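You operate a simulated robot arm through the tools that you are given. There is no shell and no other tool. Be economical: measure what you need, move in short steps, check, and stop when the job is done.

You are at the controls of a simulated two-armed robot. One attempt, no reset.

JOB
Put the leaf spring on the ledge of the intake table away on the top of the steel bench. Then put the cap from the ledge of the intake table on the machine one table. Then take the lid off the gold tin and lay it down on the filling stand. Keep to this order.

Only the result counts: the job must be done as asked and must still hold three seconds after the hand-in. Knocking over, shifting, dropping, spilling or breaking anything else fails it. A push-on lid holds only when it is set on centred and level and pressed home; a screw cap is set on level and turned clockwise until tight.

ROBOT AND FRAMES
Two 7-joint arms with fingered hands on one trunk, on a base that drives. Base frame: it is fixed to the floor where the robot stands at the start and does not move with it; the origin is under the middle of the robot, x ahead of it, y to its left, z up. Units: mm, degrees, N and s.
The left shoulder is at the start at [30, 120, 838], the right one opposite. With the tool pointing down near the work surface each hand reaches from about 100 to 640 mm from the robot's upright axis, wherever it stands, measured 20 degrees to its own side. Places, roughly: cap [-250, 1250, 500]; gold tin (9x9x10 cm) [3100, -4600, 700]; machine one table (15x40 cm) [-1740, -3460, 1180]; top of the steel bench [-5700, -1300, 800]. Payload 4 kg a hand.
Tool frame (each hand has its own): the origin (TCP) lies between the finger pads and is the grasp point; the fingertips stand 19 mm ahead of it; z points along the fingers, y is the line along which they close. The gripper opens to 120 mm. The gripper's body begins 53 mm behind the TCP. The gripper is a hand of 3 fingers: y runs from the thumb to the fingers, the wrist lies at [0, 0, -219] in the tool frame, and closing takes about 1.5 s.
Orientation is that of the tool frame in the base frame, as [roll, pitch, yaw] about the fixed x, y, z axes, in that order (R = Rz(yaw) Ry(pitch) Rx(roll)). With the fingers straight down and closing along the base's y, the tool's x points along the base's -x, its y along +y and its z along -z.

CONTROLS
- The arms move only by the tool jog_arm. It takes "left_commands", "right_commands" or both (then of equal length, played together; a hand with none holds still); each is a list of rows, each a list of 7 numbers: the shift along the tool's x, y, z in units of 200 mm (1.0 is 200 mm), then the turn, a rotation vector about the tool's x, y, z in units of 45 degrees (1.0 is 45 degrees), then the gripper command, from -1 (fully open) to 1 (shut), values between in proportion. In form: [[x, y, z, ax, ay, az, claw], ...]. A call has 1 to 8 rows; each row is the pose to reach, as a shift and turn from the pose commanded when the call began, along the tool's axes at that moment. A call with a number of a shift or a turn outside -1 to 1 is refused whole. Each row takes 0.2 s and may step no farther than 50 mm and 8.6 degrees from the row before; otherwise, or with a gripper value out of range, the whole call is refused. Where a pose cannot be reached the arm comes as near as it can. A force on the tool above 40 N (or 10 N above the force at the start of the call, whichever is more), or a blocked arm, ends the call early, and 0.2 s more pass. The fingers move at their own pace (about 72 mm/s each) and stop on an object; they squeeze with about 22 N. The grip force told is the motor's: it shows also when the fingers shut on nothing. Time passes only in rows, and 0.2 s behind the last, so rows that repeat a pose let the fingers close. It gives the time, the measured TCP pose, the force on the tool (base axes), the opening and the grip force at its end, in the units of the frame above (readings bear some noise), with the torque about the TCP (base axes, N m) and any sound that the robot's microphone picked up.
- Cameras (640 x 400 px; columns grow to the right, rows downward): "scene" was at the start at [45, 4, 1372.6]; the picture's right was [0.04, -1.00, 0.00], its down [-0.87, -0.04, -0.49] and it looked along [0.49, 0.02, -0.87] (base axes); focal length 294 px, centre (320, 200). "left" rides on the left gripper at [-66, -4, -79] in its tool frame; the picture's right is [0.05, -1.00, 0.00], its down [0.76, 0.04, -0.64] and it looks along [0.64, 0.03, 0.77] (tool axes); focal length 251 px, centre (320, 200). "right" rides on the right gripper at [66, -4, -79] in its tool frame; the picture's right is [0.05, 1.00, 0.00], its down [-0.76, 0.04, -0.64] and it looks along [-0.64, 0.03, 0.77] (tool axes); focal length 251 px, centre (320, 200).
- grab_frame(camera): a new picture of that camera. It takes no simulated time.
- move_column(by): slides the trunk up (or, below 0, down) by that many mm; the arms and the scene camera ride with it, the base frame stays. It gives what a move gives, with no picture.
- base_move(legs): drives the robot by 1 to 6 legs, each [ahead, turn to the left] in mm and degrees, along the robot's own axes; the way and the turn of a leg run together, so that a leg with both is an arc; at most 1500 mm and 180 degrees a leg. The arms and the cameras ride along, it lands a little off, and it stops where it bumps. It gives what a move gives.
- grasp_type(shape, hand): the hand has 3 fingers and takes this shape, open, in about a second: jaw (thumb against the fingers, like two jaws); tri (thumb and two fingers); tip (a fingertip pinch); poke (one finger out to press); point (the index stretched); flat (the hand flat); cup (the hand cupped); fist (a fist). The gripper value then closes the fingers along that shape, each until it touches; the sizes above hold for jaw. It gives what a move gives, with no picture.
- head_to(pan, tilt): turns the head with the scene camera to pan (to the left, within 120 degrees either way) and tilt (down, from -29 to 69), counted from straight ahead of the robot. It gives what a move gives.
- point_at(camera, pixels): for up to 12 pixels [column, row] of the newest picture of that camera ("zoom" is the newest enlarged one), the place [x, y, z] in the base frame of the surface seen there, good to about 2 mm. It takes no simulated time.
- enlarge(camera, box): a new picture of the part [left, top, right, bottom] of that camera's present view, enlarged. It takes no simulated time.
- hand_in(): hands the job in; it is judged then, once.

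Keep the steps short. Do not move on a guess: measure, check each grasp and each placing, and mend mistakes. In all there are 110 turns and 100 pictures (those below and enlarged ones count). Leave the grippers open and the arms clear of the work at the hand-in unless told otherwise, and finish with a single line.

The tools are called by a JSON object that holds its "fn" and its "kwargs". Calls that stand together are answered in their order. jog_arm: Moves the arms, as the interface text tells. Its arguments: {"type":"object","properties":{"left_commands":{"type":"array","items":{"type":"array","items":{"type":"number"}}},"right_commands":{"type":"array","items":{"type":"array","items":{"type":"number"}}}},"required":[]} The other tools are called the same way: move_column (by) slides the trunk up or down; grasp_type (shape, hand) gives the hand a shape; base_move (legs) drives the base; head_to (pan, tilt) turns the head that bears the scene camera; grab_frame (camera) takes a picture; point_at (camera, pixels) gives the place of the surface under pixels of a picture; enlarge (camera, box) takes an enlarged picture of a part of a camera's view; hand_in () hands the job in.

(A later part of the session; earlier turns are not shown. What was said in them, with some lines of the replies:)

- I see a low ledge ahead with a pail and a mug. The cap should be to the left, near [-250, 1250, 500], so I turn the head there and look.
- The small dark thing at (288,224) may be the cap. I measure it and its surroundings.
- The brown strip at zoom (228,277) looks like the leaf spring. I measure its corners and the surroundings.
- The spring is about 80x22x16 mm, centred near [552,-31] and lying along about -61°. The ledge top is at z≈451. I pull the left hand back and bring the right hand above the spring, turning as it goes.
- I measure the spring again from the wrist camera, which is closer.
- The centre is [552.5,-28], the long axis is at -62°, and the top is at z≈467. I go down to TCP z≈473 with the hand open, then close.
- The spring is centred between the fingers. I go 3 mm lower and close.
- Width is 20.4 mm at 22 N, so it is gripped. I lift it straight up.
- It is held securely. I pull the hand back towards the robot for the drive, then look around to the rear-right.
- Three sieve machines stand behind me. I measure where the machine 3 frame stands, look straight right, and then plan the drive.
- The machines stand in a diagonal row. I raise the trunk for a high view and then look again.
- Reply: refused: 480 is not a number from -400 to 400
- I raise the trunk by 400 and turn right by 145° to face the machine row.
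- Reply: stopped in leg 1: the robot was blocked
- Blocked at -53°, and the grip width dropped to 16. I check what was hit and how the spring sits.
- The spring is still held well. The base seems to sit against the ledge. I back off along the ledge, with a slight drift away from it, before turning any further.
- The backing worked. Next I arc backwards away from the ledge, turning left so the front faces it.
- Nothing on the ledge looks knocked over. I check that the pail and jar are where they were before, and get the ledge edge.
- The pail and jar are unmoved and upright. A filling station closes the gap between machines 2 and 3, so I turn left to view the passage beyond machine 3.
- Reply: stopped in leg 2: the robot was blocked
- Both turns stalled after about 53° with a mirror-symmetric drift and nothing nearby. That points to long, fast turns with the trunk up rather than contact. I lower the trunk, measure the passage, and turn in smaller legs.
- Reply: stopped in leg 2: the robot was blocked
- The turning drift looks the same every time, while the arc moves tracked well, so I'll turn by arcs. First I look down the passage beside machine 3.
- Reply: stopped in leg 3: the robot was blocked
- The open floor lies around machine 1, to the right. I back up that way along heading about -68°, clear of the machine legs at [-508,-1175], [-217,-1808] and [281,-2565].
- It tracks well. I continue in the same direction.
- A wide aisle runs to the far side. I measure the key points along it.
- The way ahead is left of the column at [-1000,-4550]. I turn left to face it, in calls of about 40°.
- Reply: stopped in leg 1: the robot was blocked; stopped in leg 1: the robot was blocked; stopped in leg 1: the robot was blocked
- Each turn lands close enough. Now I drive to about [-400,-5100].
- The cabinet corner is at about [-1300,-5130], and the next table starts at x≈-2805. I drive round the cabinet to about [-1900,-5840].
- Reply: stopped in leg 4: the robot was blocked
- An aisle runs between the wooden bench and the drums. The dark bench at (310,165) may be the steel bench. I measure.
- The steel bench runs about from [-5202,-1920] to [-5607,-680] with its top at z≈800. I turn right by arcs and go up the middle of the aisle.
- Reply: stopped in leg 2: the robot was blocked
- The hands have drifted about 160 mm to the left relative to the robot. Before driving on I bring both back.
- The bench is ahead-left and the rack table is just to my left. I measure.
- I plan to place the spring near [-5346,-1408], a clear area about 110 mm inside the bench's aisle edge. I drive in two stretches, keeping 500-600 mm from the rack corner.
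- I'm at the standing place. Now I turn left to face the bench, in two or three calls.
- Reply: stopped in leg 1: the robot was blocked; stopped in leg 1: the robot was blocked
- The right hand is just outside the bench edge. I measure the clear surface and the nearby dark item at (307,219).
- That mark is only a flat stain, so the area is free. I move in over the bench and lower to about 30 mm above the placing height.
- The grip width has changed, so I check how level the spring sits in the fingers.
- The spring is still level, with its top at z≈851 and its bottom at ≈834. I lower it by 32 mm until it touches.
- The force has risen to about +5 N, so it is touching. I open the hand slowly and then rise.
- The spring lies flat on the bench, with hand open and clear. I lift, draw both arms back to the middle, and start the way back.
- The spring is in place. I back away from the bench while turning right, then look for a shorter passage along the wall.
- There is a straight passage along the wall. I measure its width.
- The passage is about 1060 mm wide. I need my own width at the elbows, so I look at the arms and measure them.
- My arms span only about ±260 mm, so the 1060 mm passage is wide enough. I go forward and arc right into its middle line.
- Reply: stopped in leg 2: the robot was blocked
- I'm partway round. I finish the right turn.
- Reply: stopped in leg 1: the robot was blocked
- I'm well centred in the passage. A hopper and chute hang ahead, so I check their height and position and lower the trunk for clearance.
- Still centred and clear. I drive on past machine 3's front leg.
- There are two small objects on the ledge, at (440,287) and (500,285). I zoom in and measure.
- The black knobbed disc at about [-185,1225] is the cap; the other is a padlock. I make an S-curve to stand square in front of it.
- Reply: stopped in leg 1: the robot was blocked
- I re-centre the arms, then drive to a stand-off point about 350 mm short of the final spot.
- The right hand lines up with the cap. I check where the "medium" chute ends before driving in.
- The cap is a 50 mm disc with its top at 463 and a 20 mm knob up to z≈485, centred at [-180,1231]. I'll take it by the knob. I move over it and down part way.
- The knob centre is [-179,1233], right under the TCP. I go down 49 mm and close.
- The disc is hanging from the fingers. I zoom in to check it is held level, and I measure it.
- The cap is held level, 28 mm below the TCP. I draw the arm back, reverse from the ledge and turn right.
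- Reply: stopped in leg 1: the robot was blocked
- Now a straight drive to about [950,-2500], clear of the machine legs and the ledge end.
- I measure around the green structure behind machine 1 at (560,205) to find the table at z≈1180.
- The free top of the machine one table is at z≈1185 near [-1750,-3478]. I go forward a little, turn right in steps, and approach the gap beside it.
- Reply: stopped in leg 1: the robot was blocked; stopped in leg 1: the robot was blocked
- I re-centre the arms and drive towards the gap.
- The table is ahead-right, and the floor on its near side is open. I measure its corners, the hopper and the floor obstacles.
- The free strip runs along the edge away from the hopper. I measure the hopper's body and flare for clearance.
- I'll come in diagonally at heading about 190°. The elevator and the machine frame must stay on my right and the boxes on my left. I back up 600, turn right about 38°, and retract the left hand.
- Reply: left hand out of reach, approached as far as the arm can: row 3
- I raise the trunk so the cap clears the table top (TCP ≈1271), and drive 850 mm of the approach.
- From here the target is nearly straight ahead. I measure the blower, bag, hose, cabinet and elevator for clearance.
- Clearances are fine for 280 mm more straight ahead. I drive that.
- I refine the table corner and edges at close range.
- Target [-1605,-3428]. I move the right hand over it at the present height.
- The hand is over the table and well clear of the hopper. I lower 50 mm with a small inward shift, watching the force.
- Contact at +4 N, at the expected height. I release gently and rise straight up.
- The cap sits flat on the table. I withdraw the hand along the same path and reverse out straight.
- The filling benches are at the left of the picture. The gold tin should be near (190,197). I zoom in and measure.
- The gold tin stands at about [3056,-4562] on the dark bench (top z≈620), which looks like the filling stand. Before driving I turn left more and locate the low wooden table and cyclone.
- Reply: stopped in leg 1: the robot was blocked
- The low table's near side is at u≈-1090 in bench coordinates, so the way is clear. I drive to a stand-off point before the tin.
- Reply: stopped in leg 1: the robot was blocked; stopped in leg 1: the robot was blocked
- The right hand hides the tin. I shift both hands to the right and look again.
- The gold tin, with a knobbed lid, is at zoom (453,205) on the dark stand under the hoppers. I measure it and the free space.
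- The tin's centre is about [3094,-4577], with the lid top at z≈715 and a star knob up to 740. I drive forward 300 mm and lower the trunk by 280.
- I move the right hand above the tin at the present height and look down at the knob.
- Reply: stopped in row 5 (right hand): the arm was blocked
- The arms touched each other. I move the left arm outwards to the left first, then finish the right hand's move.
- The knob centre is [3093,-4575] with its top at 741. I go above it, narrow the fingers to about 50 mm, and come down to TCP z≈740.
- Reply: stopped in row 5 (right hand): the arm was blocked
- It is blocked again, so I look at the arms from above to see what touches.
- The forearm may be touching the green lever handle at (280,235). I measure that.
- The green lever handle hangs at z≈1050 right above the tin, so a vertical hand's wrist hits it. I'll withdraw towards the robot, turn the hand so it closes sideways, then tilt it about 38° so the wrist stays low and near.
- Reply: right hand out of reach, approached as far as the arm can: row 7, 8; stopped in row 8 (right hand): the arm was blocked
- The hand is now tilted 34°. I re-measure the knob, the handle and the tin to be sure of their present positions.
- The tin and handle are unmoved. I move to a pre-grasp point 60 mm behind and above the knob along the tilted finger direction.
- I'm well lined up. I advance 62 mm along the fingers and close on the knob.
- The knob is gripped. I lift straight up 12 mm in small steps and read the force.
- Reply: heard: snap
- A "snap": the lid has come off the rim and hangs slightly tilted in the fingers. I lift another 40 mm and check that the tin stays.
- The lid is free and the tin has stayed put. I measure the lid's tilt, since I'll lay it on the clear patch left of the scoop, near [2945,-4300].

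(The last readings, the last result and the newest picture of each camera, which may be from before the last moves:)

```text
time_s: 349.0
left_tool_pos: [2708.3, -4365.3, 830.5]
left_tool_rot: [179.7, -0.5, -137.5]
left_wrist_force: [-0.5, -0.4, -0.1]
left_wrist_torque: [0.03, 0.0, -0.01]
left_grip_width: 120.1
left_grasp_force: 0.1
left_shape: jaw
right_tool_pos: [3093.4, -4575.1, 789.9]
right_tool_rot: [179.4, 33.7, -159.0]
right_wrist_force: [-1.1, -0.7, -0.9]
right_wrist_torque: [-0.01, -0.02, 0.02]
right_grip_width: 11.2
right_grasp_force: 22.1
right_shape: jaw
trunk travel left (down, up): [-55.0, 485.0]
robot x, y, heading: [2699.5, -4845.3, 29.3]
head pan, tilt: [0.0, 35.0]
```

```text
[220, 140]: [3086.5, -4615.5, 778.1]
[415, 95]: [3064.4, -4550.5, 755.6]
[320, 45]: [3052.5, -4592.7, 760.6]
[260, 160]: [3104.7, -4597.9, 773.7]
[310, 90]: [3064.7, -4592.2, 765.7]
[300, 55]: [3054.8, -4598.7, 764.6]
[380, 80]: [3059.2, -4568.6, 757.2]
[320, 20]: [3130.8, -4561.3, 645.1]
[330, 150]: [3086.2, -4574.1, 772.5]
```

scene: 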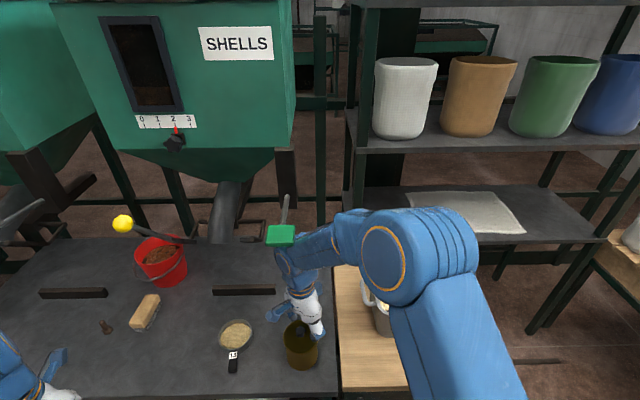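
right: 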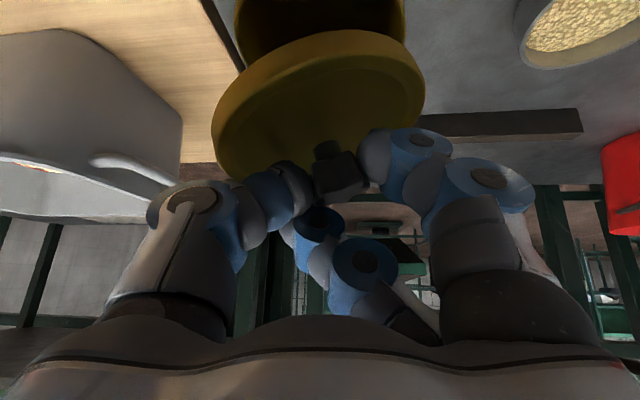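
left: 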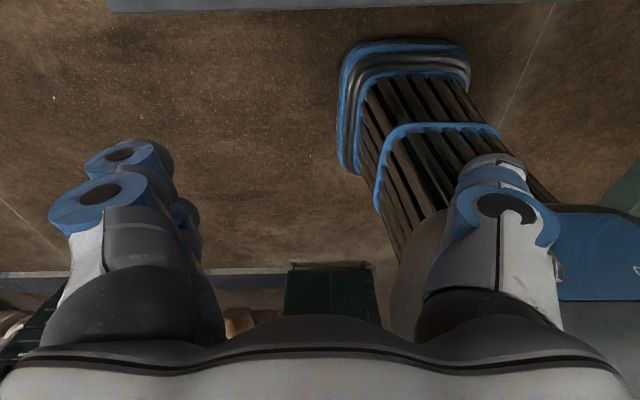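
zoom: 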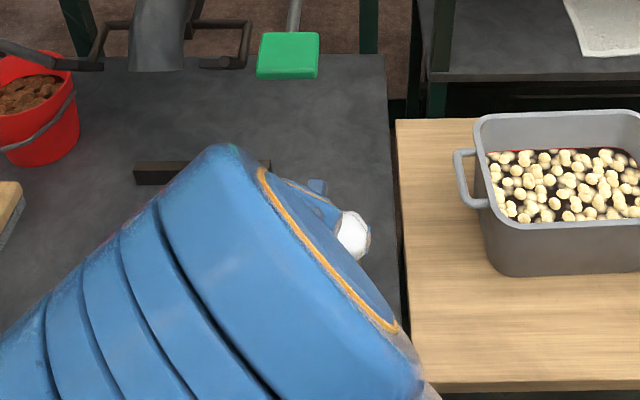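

The lid is tilted about 17°, with its lowest edge about 55 mm below the TCP. I back off, raise a little, and shift left with a turn-drive-turn to face the clear patch.

{"fn": "base_move", "kwargs": {"legs": [[-365, 0]]}}

{"fn": "move_column", "kwargs": {"by": 40}}

{"fn": "base_move", "kwargs": {"legs": [[0, 40]]}}

{"fn": "base_move", "kwargs": {"legs": [[480, 0]]}}

{"fn": "base_move", "kwargs": {"legs": [[0, -40]]}}

{"fn": "head_to", "kwargs": {"pan": 0, "tilt": 45}}

{"fn": "grab_frame", "kwargs": {"camera": "scene"}}

```text
time_s: 351.3
left_tool_pos: [2385.8, -4544.9, 831.0]
left_tool_rot: [179.9, -0.4, -137.4]
left_wrist_force: [0.1, 0.1, 0.6]
left_wrist_torque: [0.01, -0.04, 0.02]
left_grip_width: 119.8
left_grasp_force: 0.0
left_shape: jaw
right_tool_pos: [2772.8, -4754.8, 791.6]
right_tool_rot: [179.5, 33.9, -158.9]
right_wrist_force: [-0.1, 0.5, -1.0]
right_wrist_torque: [-0.03, 0.01, -0.02]
right_grip_width: 11.3
right_grasp_force: 21.6
right_shape: jaw
trunk travel left (down, up): [-55.0, 485.0]
robot x, y, heading: [2379.5, -5025.6, 29.5]
head pan, tilt: [0.0, 35.0]
```

```text
time_s: 352.1
left_tool_pos: [2385.5, -4543.5, 871.5]
left_tool_rot: [179.9, -0.5, -137.5]
left_wrist_force: [0.1, -0.5, -0.3]
left_wrist_torque: [0.0, -0.01, 0.0]
left_grip_width: 119.9
left_grasp_force: 0.1
left_shape: jaw
right_tool_pos: [2773.2, -4754.6, 830.5]
right_tool_rot: [179.5, 33.6, -158.9]
right_wrist_force: [0.2, 0.0, -0.2]
right_wrist_torque: [0.03, -0.02, 0.05]
right_grip_width: 11.2
right_grasp_force: 22.8
right_shape: jaw
trunk travel left (down, up): [-95.0, 445.0]
robot x, y, heading: [2385.1, -5019.7, 29.4]
head pan, tilt: [0.0, 35.0]
```

```text
time_s: 354.0
left_tool_pos: [2145.4, -4609.3, 870.7]
left_tool_rot: [179.9, -0.5, -107.4]
left_wrist_force: [0.9, -0.2, -0.9]
left_wrist_torque: [0.0, 0.01, 0.0]
left_grip_width: 119.9
left_grasp_force: 0.0
left_shape: jaw
right_tool_pos: [2583.6, -4598.1, 830.6]
right_tool_rot: [179.5, 33.7, -128.6]
right_wrist_force: [-0.2, 0.3, 0.1]
right_wrist_torque: [0.03, 0.0, -0.01]
right_grip_width: 11.2
right_grasp_force: 21.9
right_shape: jaw
trunk travel left (down, up): [-95.0, 445.0]
robot x, y, heading: [2401.4, -5049.0, 59.1]
head pan, tilt: [0.0, 35.0]
stopped in leg 1: the robot was blocked; the commanded pose is now the measured one
```

```text
time_s: 356.9
left_tool_pos: [2384.2, -4205.0, 871.9]
left_tool_rot: [179.8, -0.4, -107.4]
left_wrist_force: [-0.9, 0.2, -0.6]
left_wrist_torque: [0.0, 0.01, -0.01]
left_grip_width: 120.2
left_grasp_force: 0.0
left_shape: jaw
right_tool_pos: [2822.0, -4193.2, 830.4]
right_tool_rot: [179.4, 33.8, -128.7]
right_wrist_force: [0.5, 0.0, -0.3]
right_wrist_torque: [0.01, -0.01, 0.01]
right_grip_width: 11.0
right_grasp_force: 21.8
right_shape: jaw
trunk travel left (down, up): [-95.0, 445.0]
robot x, y, heading: [2642.9, -4641.3, 59.7]
head pan, tilt: [0.0, 35.0]
stopped in leg 1: the robot was blocked; the commanded pose is now the measured one
```

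```text
time_s: 358.8
left_tool_pos: [2661.7, -4127.4, 872.2]
left_tool_rot: [179.6, -0.4, -140.0]
left_wrist_force: [0.1, -0.8, -0.1]
left_wrist_torque: [0.04, -0.01, 0.0]
left_grip_width: 120.1
left_grasp_force: 0.0
left_shape: jaw
right_tool_pos: [3037.0, -4356.9, 831.2]
right_tool_rot: [179.4, 33.8, -161.7]
right_wrist_force: [0.2, -0.1, -0.1]
right_wrist_torque: [-0.01, -0.03, 0.02]
right_grip_width: 10.9
right_grasp_force: 21.8
right_shape: jaw
trunk travel left (down, up): [-95.0, 445.0]
robot x, y, heading: [2630.7, -4606.4, 27.1]
head pan, tilt: [0.0, 35.0]
stopped in leg 1: the robot was blocked; the commanded pose is now the measured one
```

```text
time_s: 359.5
left_tool_pos: [2660.2, -4127.1, 870.0]
left_tool_rot: [179.7, -0.5, -140.0]
left_wrist_force: [0.1, 0.4, -0.4]
left_wrist_torque: [0.03, 0.0, 0.01]
left_grip_width: 119.9
left_grasp_force: 0.0
left_shape: jaw
right_tool_pos: [3036.7, -4355.9, 830.5]
right_tool_rot: [179.4, 33.7, -161.5]
right_wrist_force: [-0.4, -0.5, -0.3]
right_wrist_torque: [-0.02, 0.02, 0.01]
right_grip_width: 10.9
right_grasp_force: 21.9
right_shape: jaw
trunk travel left (down, up): [-95.0, 445.0]
robot x, y, heading: [2627.8, -4607.6, 26.9]
head pan, tilt: [0.0, 45.0]
```

```text
10 pictures are left
```

scene: 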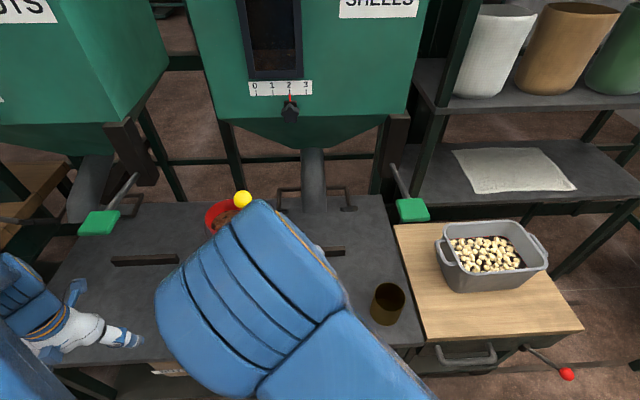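

The tin is open and upright at (388,302). I check what's beneath the right hand.

{"fn": "grab_frame", "kwargs": {"camera": "right"}}

{"fn": "enlarge", "kwargs": {"camera": "left", "box": [0, 0, 640, 400]}}

```text
9 pictures are left
```

right: 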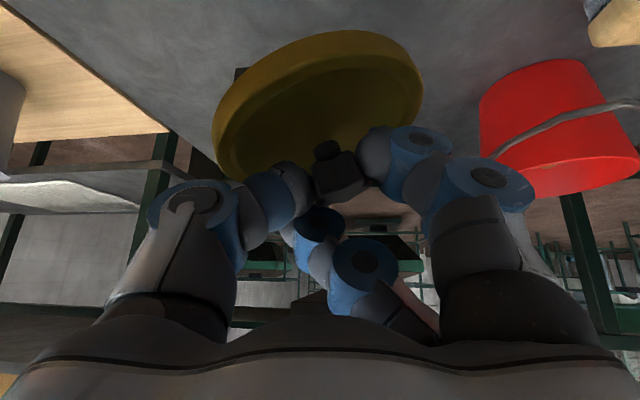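

```text
1.00 times, centred on (320, 200) of left (not enlarged: the box is as wide or as high as the picture)
```

zoom: 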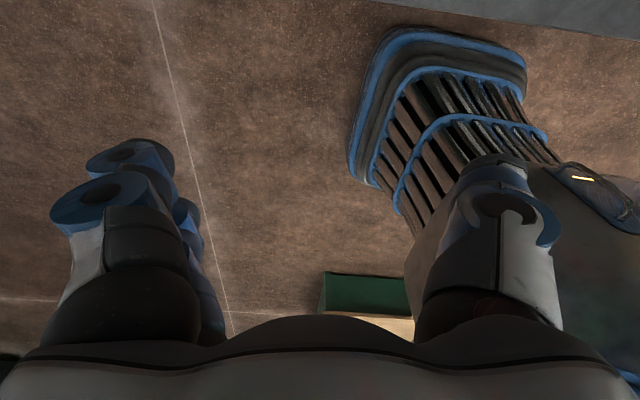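

Clear patch centre: about [2955,-4268], between the brush and the scoop. Turning the base left about 14° swings the lid there.

{"fn": "base_move", "kwargs": {"legs": [[0, 14]]}}

{"fn": "grab_frame", "kwargs": {"camera": "right"}}

```text
time_s: 360.8
left_tool_pos: [2540.7, -4134.0, 870.3]
left_tool_rot: [179.7, -0.4, -125.9]
left_wrist_force: [0.6, -0.6, -0.1]
left_wrist_torque: [-0.03, -0.02, 0.03]
left_grip_width: 120.0
left_grasp_force: 0.1
left_shape: jaw
right_tool_pos: [2961.8, -4265.5, 830.7]
right_tool_rot: [179.4, 33.8, -147.5]
right_wrist_force: [-1.0, 0.6, -1.3]
right_wrist_torque: [-0.01, 0.01, 0.03]
right_grip_width: 11.3
right_grasp_force: 21.8
right_shape: jaw
trunk travel left (down, up): [-95.0, 445.0]
robot x, y, heading: [2640.5, -4616.6, 41.1]
head pan, tilt: [0.0, 45.0]
```

```text
7 pictures are left
```

right: 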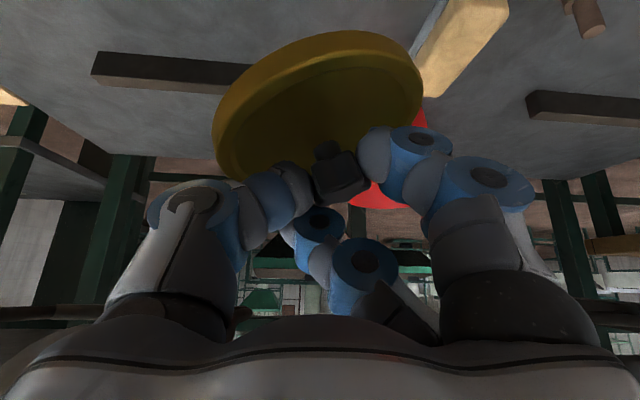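

I measure the brush and the lid to confirm the clearance.

{"fn": "point_at", "kwargs": {"camera": "right", "pixels": [[428, 92], [450, 95], [505, 10], [440, 10], [200, 40], [585, 20], [405, 20], [220, 130], [415, 95], [325, 45], [150, 20], [425, 40]]}}

```text
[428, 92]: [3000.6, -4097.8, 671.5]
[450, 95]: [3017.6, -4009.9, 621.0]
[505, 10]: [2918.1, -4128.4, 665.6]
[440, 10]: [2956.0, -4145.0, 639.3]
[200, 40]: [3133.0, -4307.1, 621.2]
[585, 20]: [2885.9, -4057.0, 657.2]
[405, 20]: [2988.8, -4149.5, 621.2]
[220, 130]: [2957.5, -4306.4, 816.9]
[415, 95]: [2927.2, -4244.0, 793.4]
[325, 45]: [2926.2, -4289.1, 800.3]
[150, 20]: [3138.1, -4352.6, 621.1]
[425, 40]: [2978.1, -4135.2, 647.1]
```

There is at least 50 mm of clearance all round. I lower 150 mm straight down.

{"fn": "jog_arm", "kwargs": {"right_commands": [[0.1, 0, 0.15, 0, 0, 0, 1], [0.2, 0, 0.3, 0, 0, 0, 1], [0.3, 0, 0.45, 0, 0, 0, 1], [0.37, 0, 0.555, 0, 0, 0, 1], [0.416, 0, 0.624, 0, 0, 0, 1], [0.416, 0, 0.624, 0, 0, 0, 1]]}}

{"fn": "jog_arm", "kwargs": {"right_commands": [[0.011, 0, 0.017, 0, 0, 0, 1], [0.022, 0, 0.033, 0, 0, 0, 1], [0.033, 0, 0.05, 0, 0, 0, 1], [0.042, 0, 0.062, 0, 0, 0, 1], [0.047, 0, 0.071, 0, 0, 0, 1]]}}

{"fn": "grab_frame", "kwargs": {"camera": "right"}}

```text
time_s: 362.2
left_tool_pos: [2541.3, -4134.0, 869.8]
left_tool_rot: [179.7, -0.4, -126.0]
left_wrist_force: [0.0, -1.3, 0.2]
left_wrist_torque: [0.0, 0.0, -0.03]
left_grip_width: 120.1
left_grasp_force: 0.1
left_shape: jaw
right_tool_pos: [2961.4, -4265.1, 679.7]
right_tool_rot: [179.4, 33.7, -147.5]
right_wrist_force: [-0.1, 0.4, 0.2]
right_wrist_torque: [-0.02, -0.03, 0.02]
right_grip_width: 10.8
right_grasp_force: 22.0
right_shape: jaw
trunk travel left (down, up): [-95.0, 445.0]
robot x, y, heading: [2636.0, -4616.2, 40.5]
head pan, tilt: [0.0, 45.0]
```

```text
time_s: 363.4
left_tool_pos: [2541.9, -4134.9, 871.0]
left_tool_rot: [179.7, -0.5, -126.1]
left_wrist_force: [0.1, -0.5, -0.6]
left_wrist_torque: [-0.01, 0.01, -0.01]
left_grip_width: 120.1
left_grasp_force: 0.1
left_shape: jaw
right_tool_pos: [2960.6, -4264.6, 664.3]
right_tool_rot: [179.5, 33.7, -147.5]
right_wrist_force: [0.5, -0.6, 4.6]
right_wrist_torque: [0.08, 0.08, 0.01]
right_grip_width: 11.1
right_grasp_force: 22.0
right_shape: jaw
trunk travel left (down, up): [-95.0, 445.0]
robot x, y, heading: [2638.6, -4621.4, 41.2]
head pan, tilt: [0.0, 45.0]
```

```text
6 pictures are left
```

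right: 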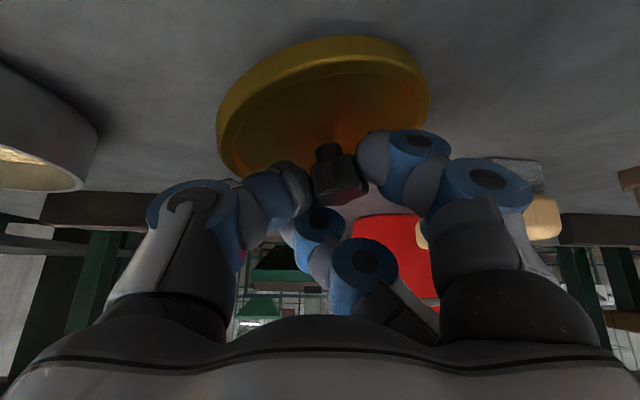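

Contact at 4.6 N. I go 4 mm lower to level it, then open slowly and hold.

{"fn": "jog_arm", "kwargs": {"right_commands": [[0.006, 0, 0.009, 0, 0, 0, 1], [0.011, 0, 0.017, 0, 0, 0, 1], [0.011, 0, 0.017, 0, 0, 0, 0.75], [0.011, 0, 0.017, 0, 0, 0, 0.5], [0.011, 0, 0.017, 0, 0, 0, 0.25], [0.011, 0, 0.017, 0, 0, 0, 0.1], [0.011, 0, 0.017, 0, 0, 0, 0.1]]}}

{"fn": "grab_frame", "kwargs": {"camera": "right"}}

```text
time_s: 365.0
left_tool_pos: [2542.2, -4133.7, 870.6]
left_tool_rot: [179.7, -0.4, -126.0]
left_wrist_force: [0.4, -0.1, -0.9]
left_wrist_torque: [-0.02, -0.01, 0.01]
left_grip_width: 119.8
left_grasp_force: 0.0
left_shape: jaw
right_tool_pos: [2962.4, -4263.5, 658.3]
right_tool_rot: [179.5, 33.8, -147.5]
right_wrist_force: [-0.4, -0.5, 0.8]
right_wrist_torque: [-0.01, 0.02, -0.01]
right_grip_width: 53.6
right_grasp_force: 0.1
right_shape: jaw
trunk travel left (down, up): [-95.0, 445.0]
robot x, y, heading: [2637.4, -4616.7, 40.9]
head pan, tilt: [0.0, 45.0]
```

```text
5 pictures are left
```

right: 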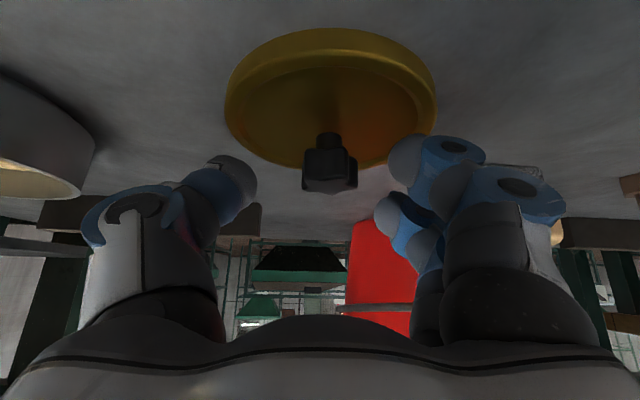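

The lid lies flat and is released. I draw the hand back along the fingers, then up and away.

{"fn": "jog_arm", "kwargs": {"right_commands": [[0, 0, -0.1, 0, 0, 0, 0.1], [0, 0, -0.25, 0, 0, 0, 0.1], [0, 0, -0.42, 0, 0, 0, -0.3], [-0.1, 0, -0.6, 0, 0, 0, -1], [-0.2, 0, -0.75, 0, 0, 0, -1], [-0.3, 0, -0.9, 0, 0, 0, -1]]}}

{"fn": "base_move", "kwargs": {"legs": [[-250, 0]]}}

{"fn": "head_to", "kwargs": {"pan": -10, "tilt": 42}}

{"fn": "grab_frame", "kwargs": {"camera": "scene"}}

```text
time_s: 366.4
left_tool_pos: [2542.4, -4136.3, 871.1]
left_tool_rot: [179.7, -0.5, -126.0]
left_wrist_force: [0.0, 0.0, 0.4]
left_wrist_torque: [-0.05, 0.02, 0.05]
left_grip_width: 120.0
left_grasp_force: 0.0
left_shape: jaw
right_tool_pos: [2919.1, -4292.5, 843.9]
right_tool_rot: [179.5, 33.7, -147.4]
right_wrist_force: [-0.6, 0.1, -0.1]
right_wrist_torque: [-0.02, 0.0, -0.02]
right_grip_width: 120.0
right_grasp_force: 0.1
right_shape: jaw
trunk travel left (down, up): [-95.0, 445.0]
robot x, y, heading: [2636.5, -4621.0, 41.0]
head pan, tilt: [0.0, 45.0]
```

```text
time_s: 368.2
left_tool_pos: [2350.0, -4301.4, 871.4]
left_tool_rot: [179.8, -0.4, -125.9]
left_wrist_force: [0.0, 0.1, 0.6]
left_wrist_torque: [0.0, 0.0, -0.01]
left_grip_width: 120.0
left_grasp_force: 0.1
left_shape: jaw
right_tool_pos: [2728.4, -4458.4, 843.6]
right_tool_rot: [179.6, 33.8, -147.6]
right_wrist_force: [-0.3, -0.5, 0.1]
right_wrist_torque: [0.05, 0.0, 0.0]
right_grip_width: 120.2
right_grasp_force: 0.0
right_shape: jaw
trunk travel left (down, up): [-95.0, 445.0]
robot x, y, heading: [2449.0, -4784.9, 40.9]
head pan, tilt: [0.0, 45.0]
```

```text
time_s: 368.9
left_tool_pos: [2350.8, -4300.3, 870.4]
left_tool_rot: [179.8, -0.6, -126.1]
left_wrist_force: [-0.3, 0.3, 0.5]
left_wrist_torque: [0.0, 0.0, 0.01]
left_grip_width: 119.8
left_grasp_force: 0.0
left_shape: jaw
right_tool_pos: [2729.4, -4457.9, 843.2]
right_tool_rot: [179.6, 33.7, -147.5]
right_wrist_force: [0.4, 0.1, 0.7]
right_wrist_torque: [-0.03, 0.01, 0.03]
right_grip_width: 119.9
right_grasp_force: 0.2
right_shape: jaw
trunk travel left (down, up): [-95.0, 445.0]
robot x, y, heading: [2446.1, -4788.7, 41.5]
head pan, tilt: [-10.0, 42.0]
```

```text
4 pictures are left
```

scene: 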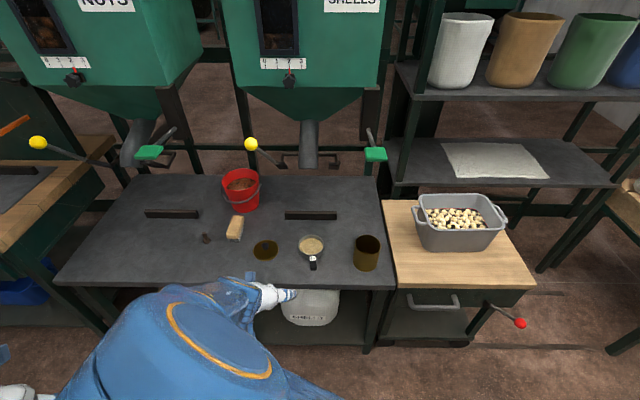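

The lid lies flat on the stand at (266,250). The open tin stands at (366,253), and the scoop, brush and bucket are undisturbed. Both hands are open and clear, so I hand in.

{"fn": "hand_in", "kwargs": {}}

```text
The job is handed in.
```

The job is handed in, done in the order asked: the leaf spring is on the steel bench, the cap is on the machine one table, and the gold tin's lid lies flat on the filling stand.
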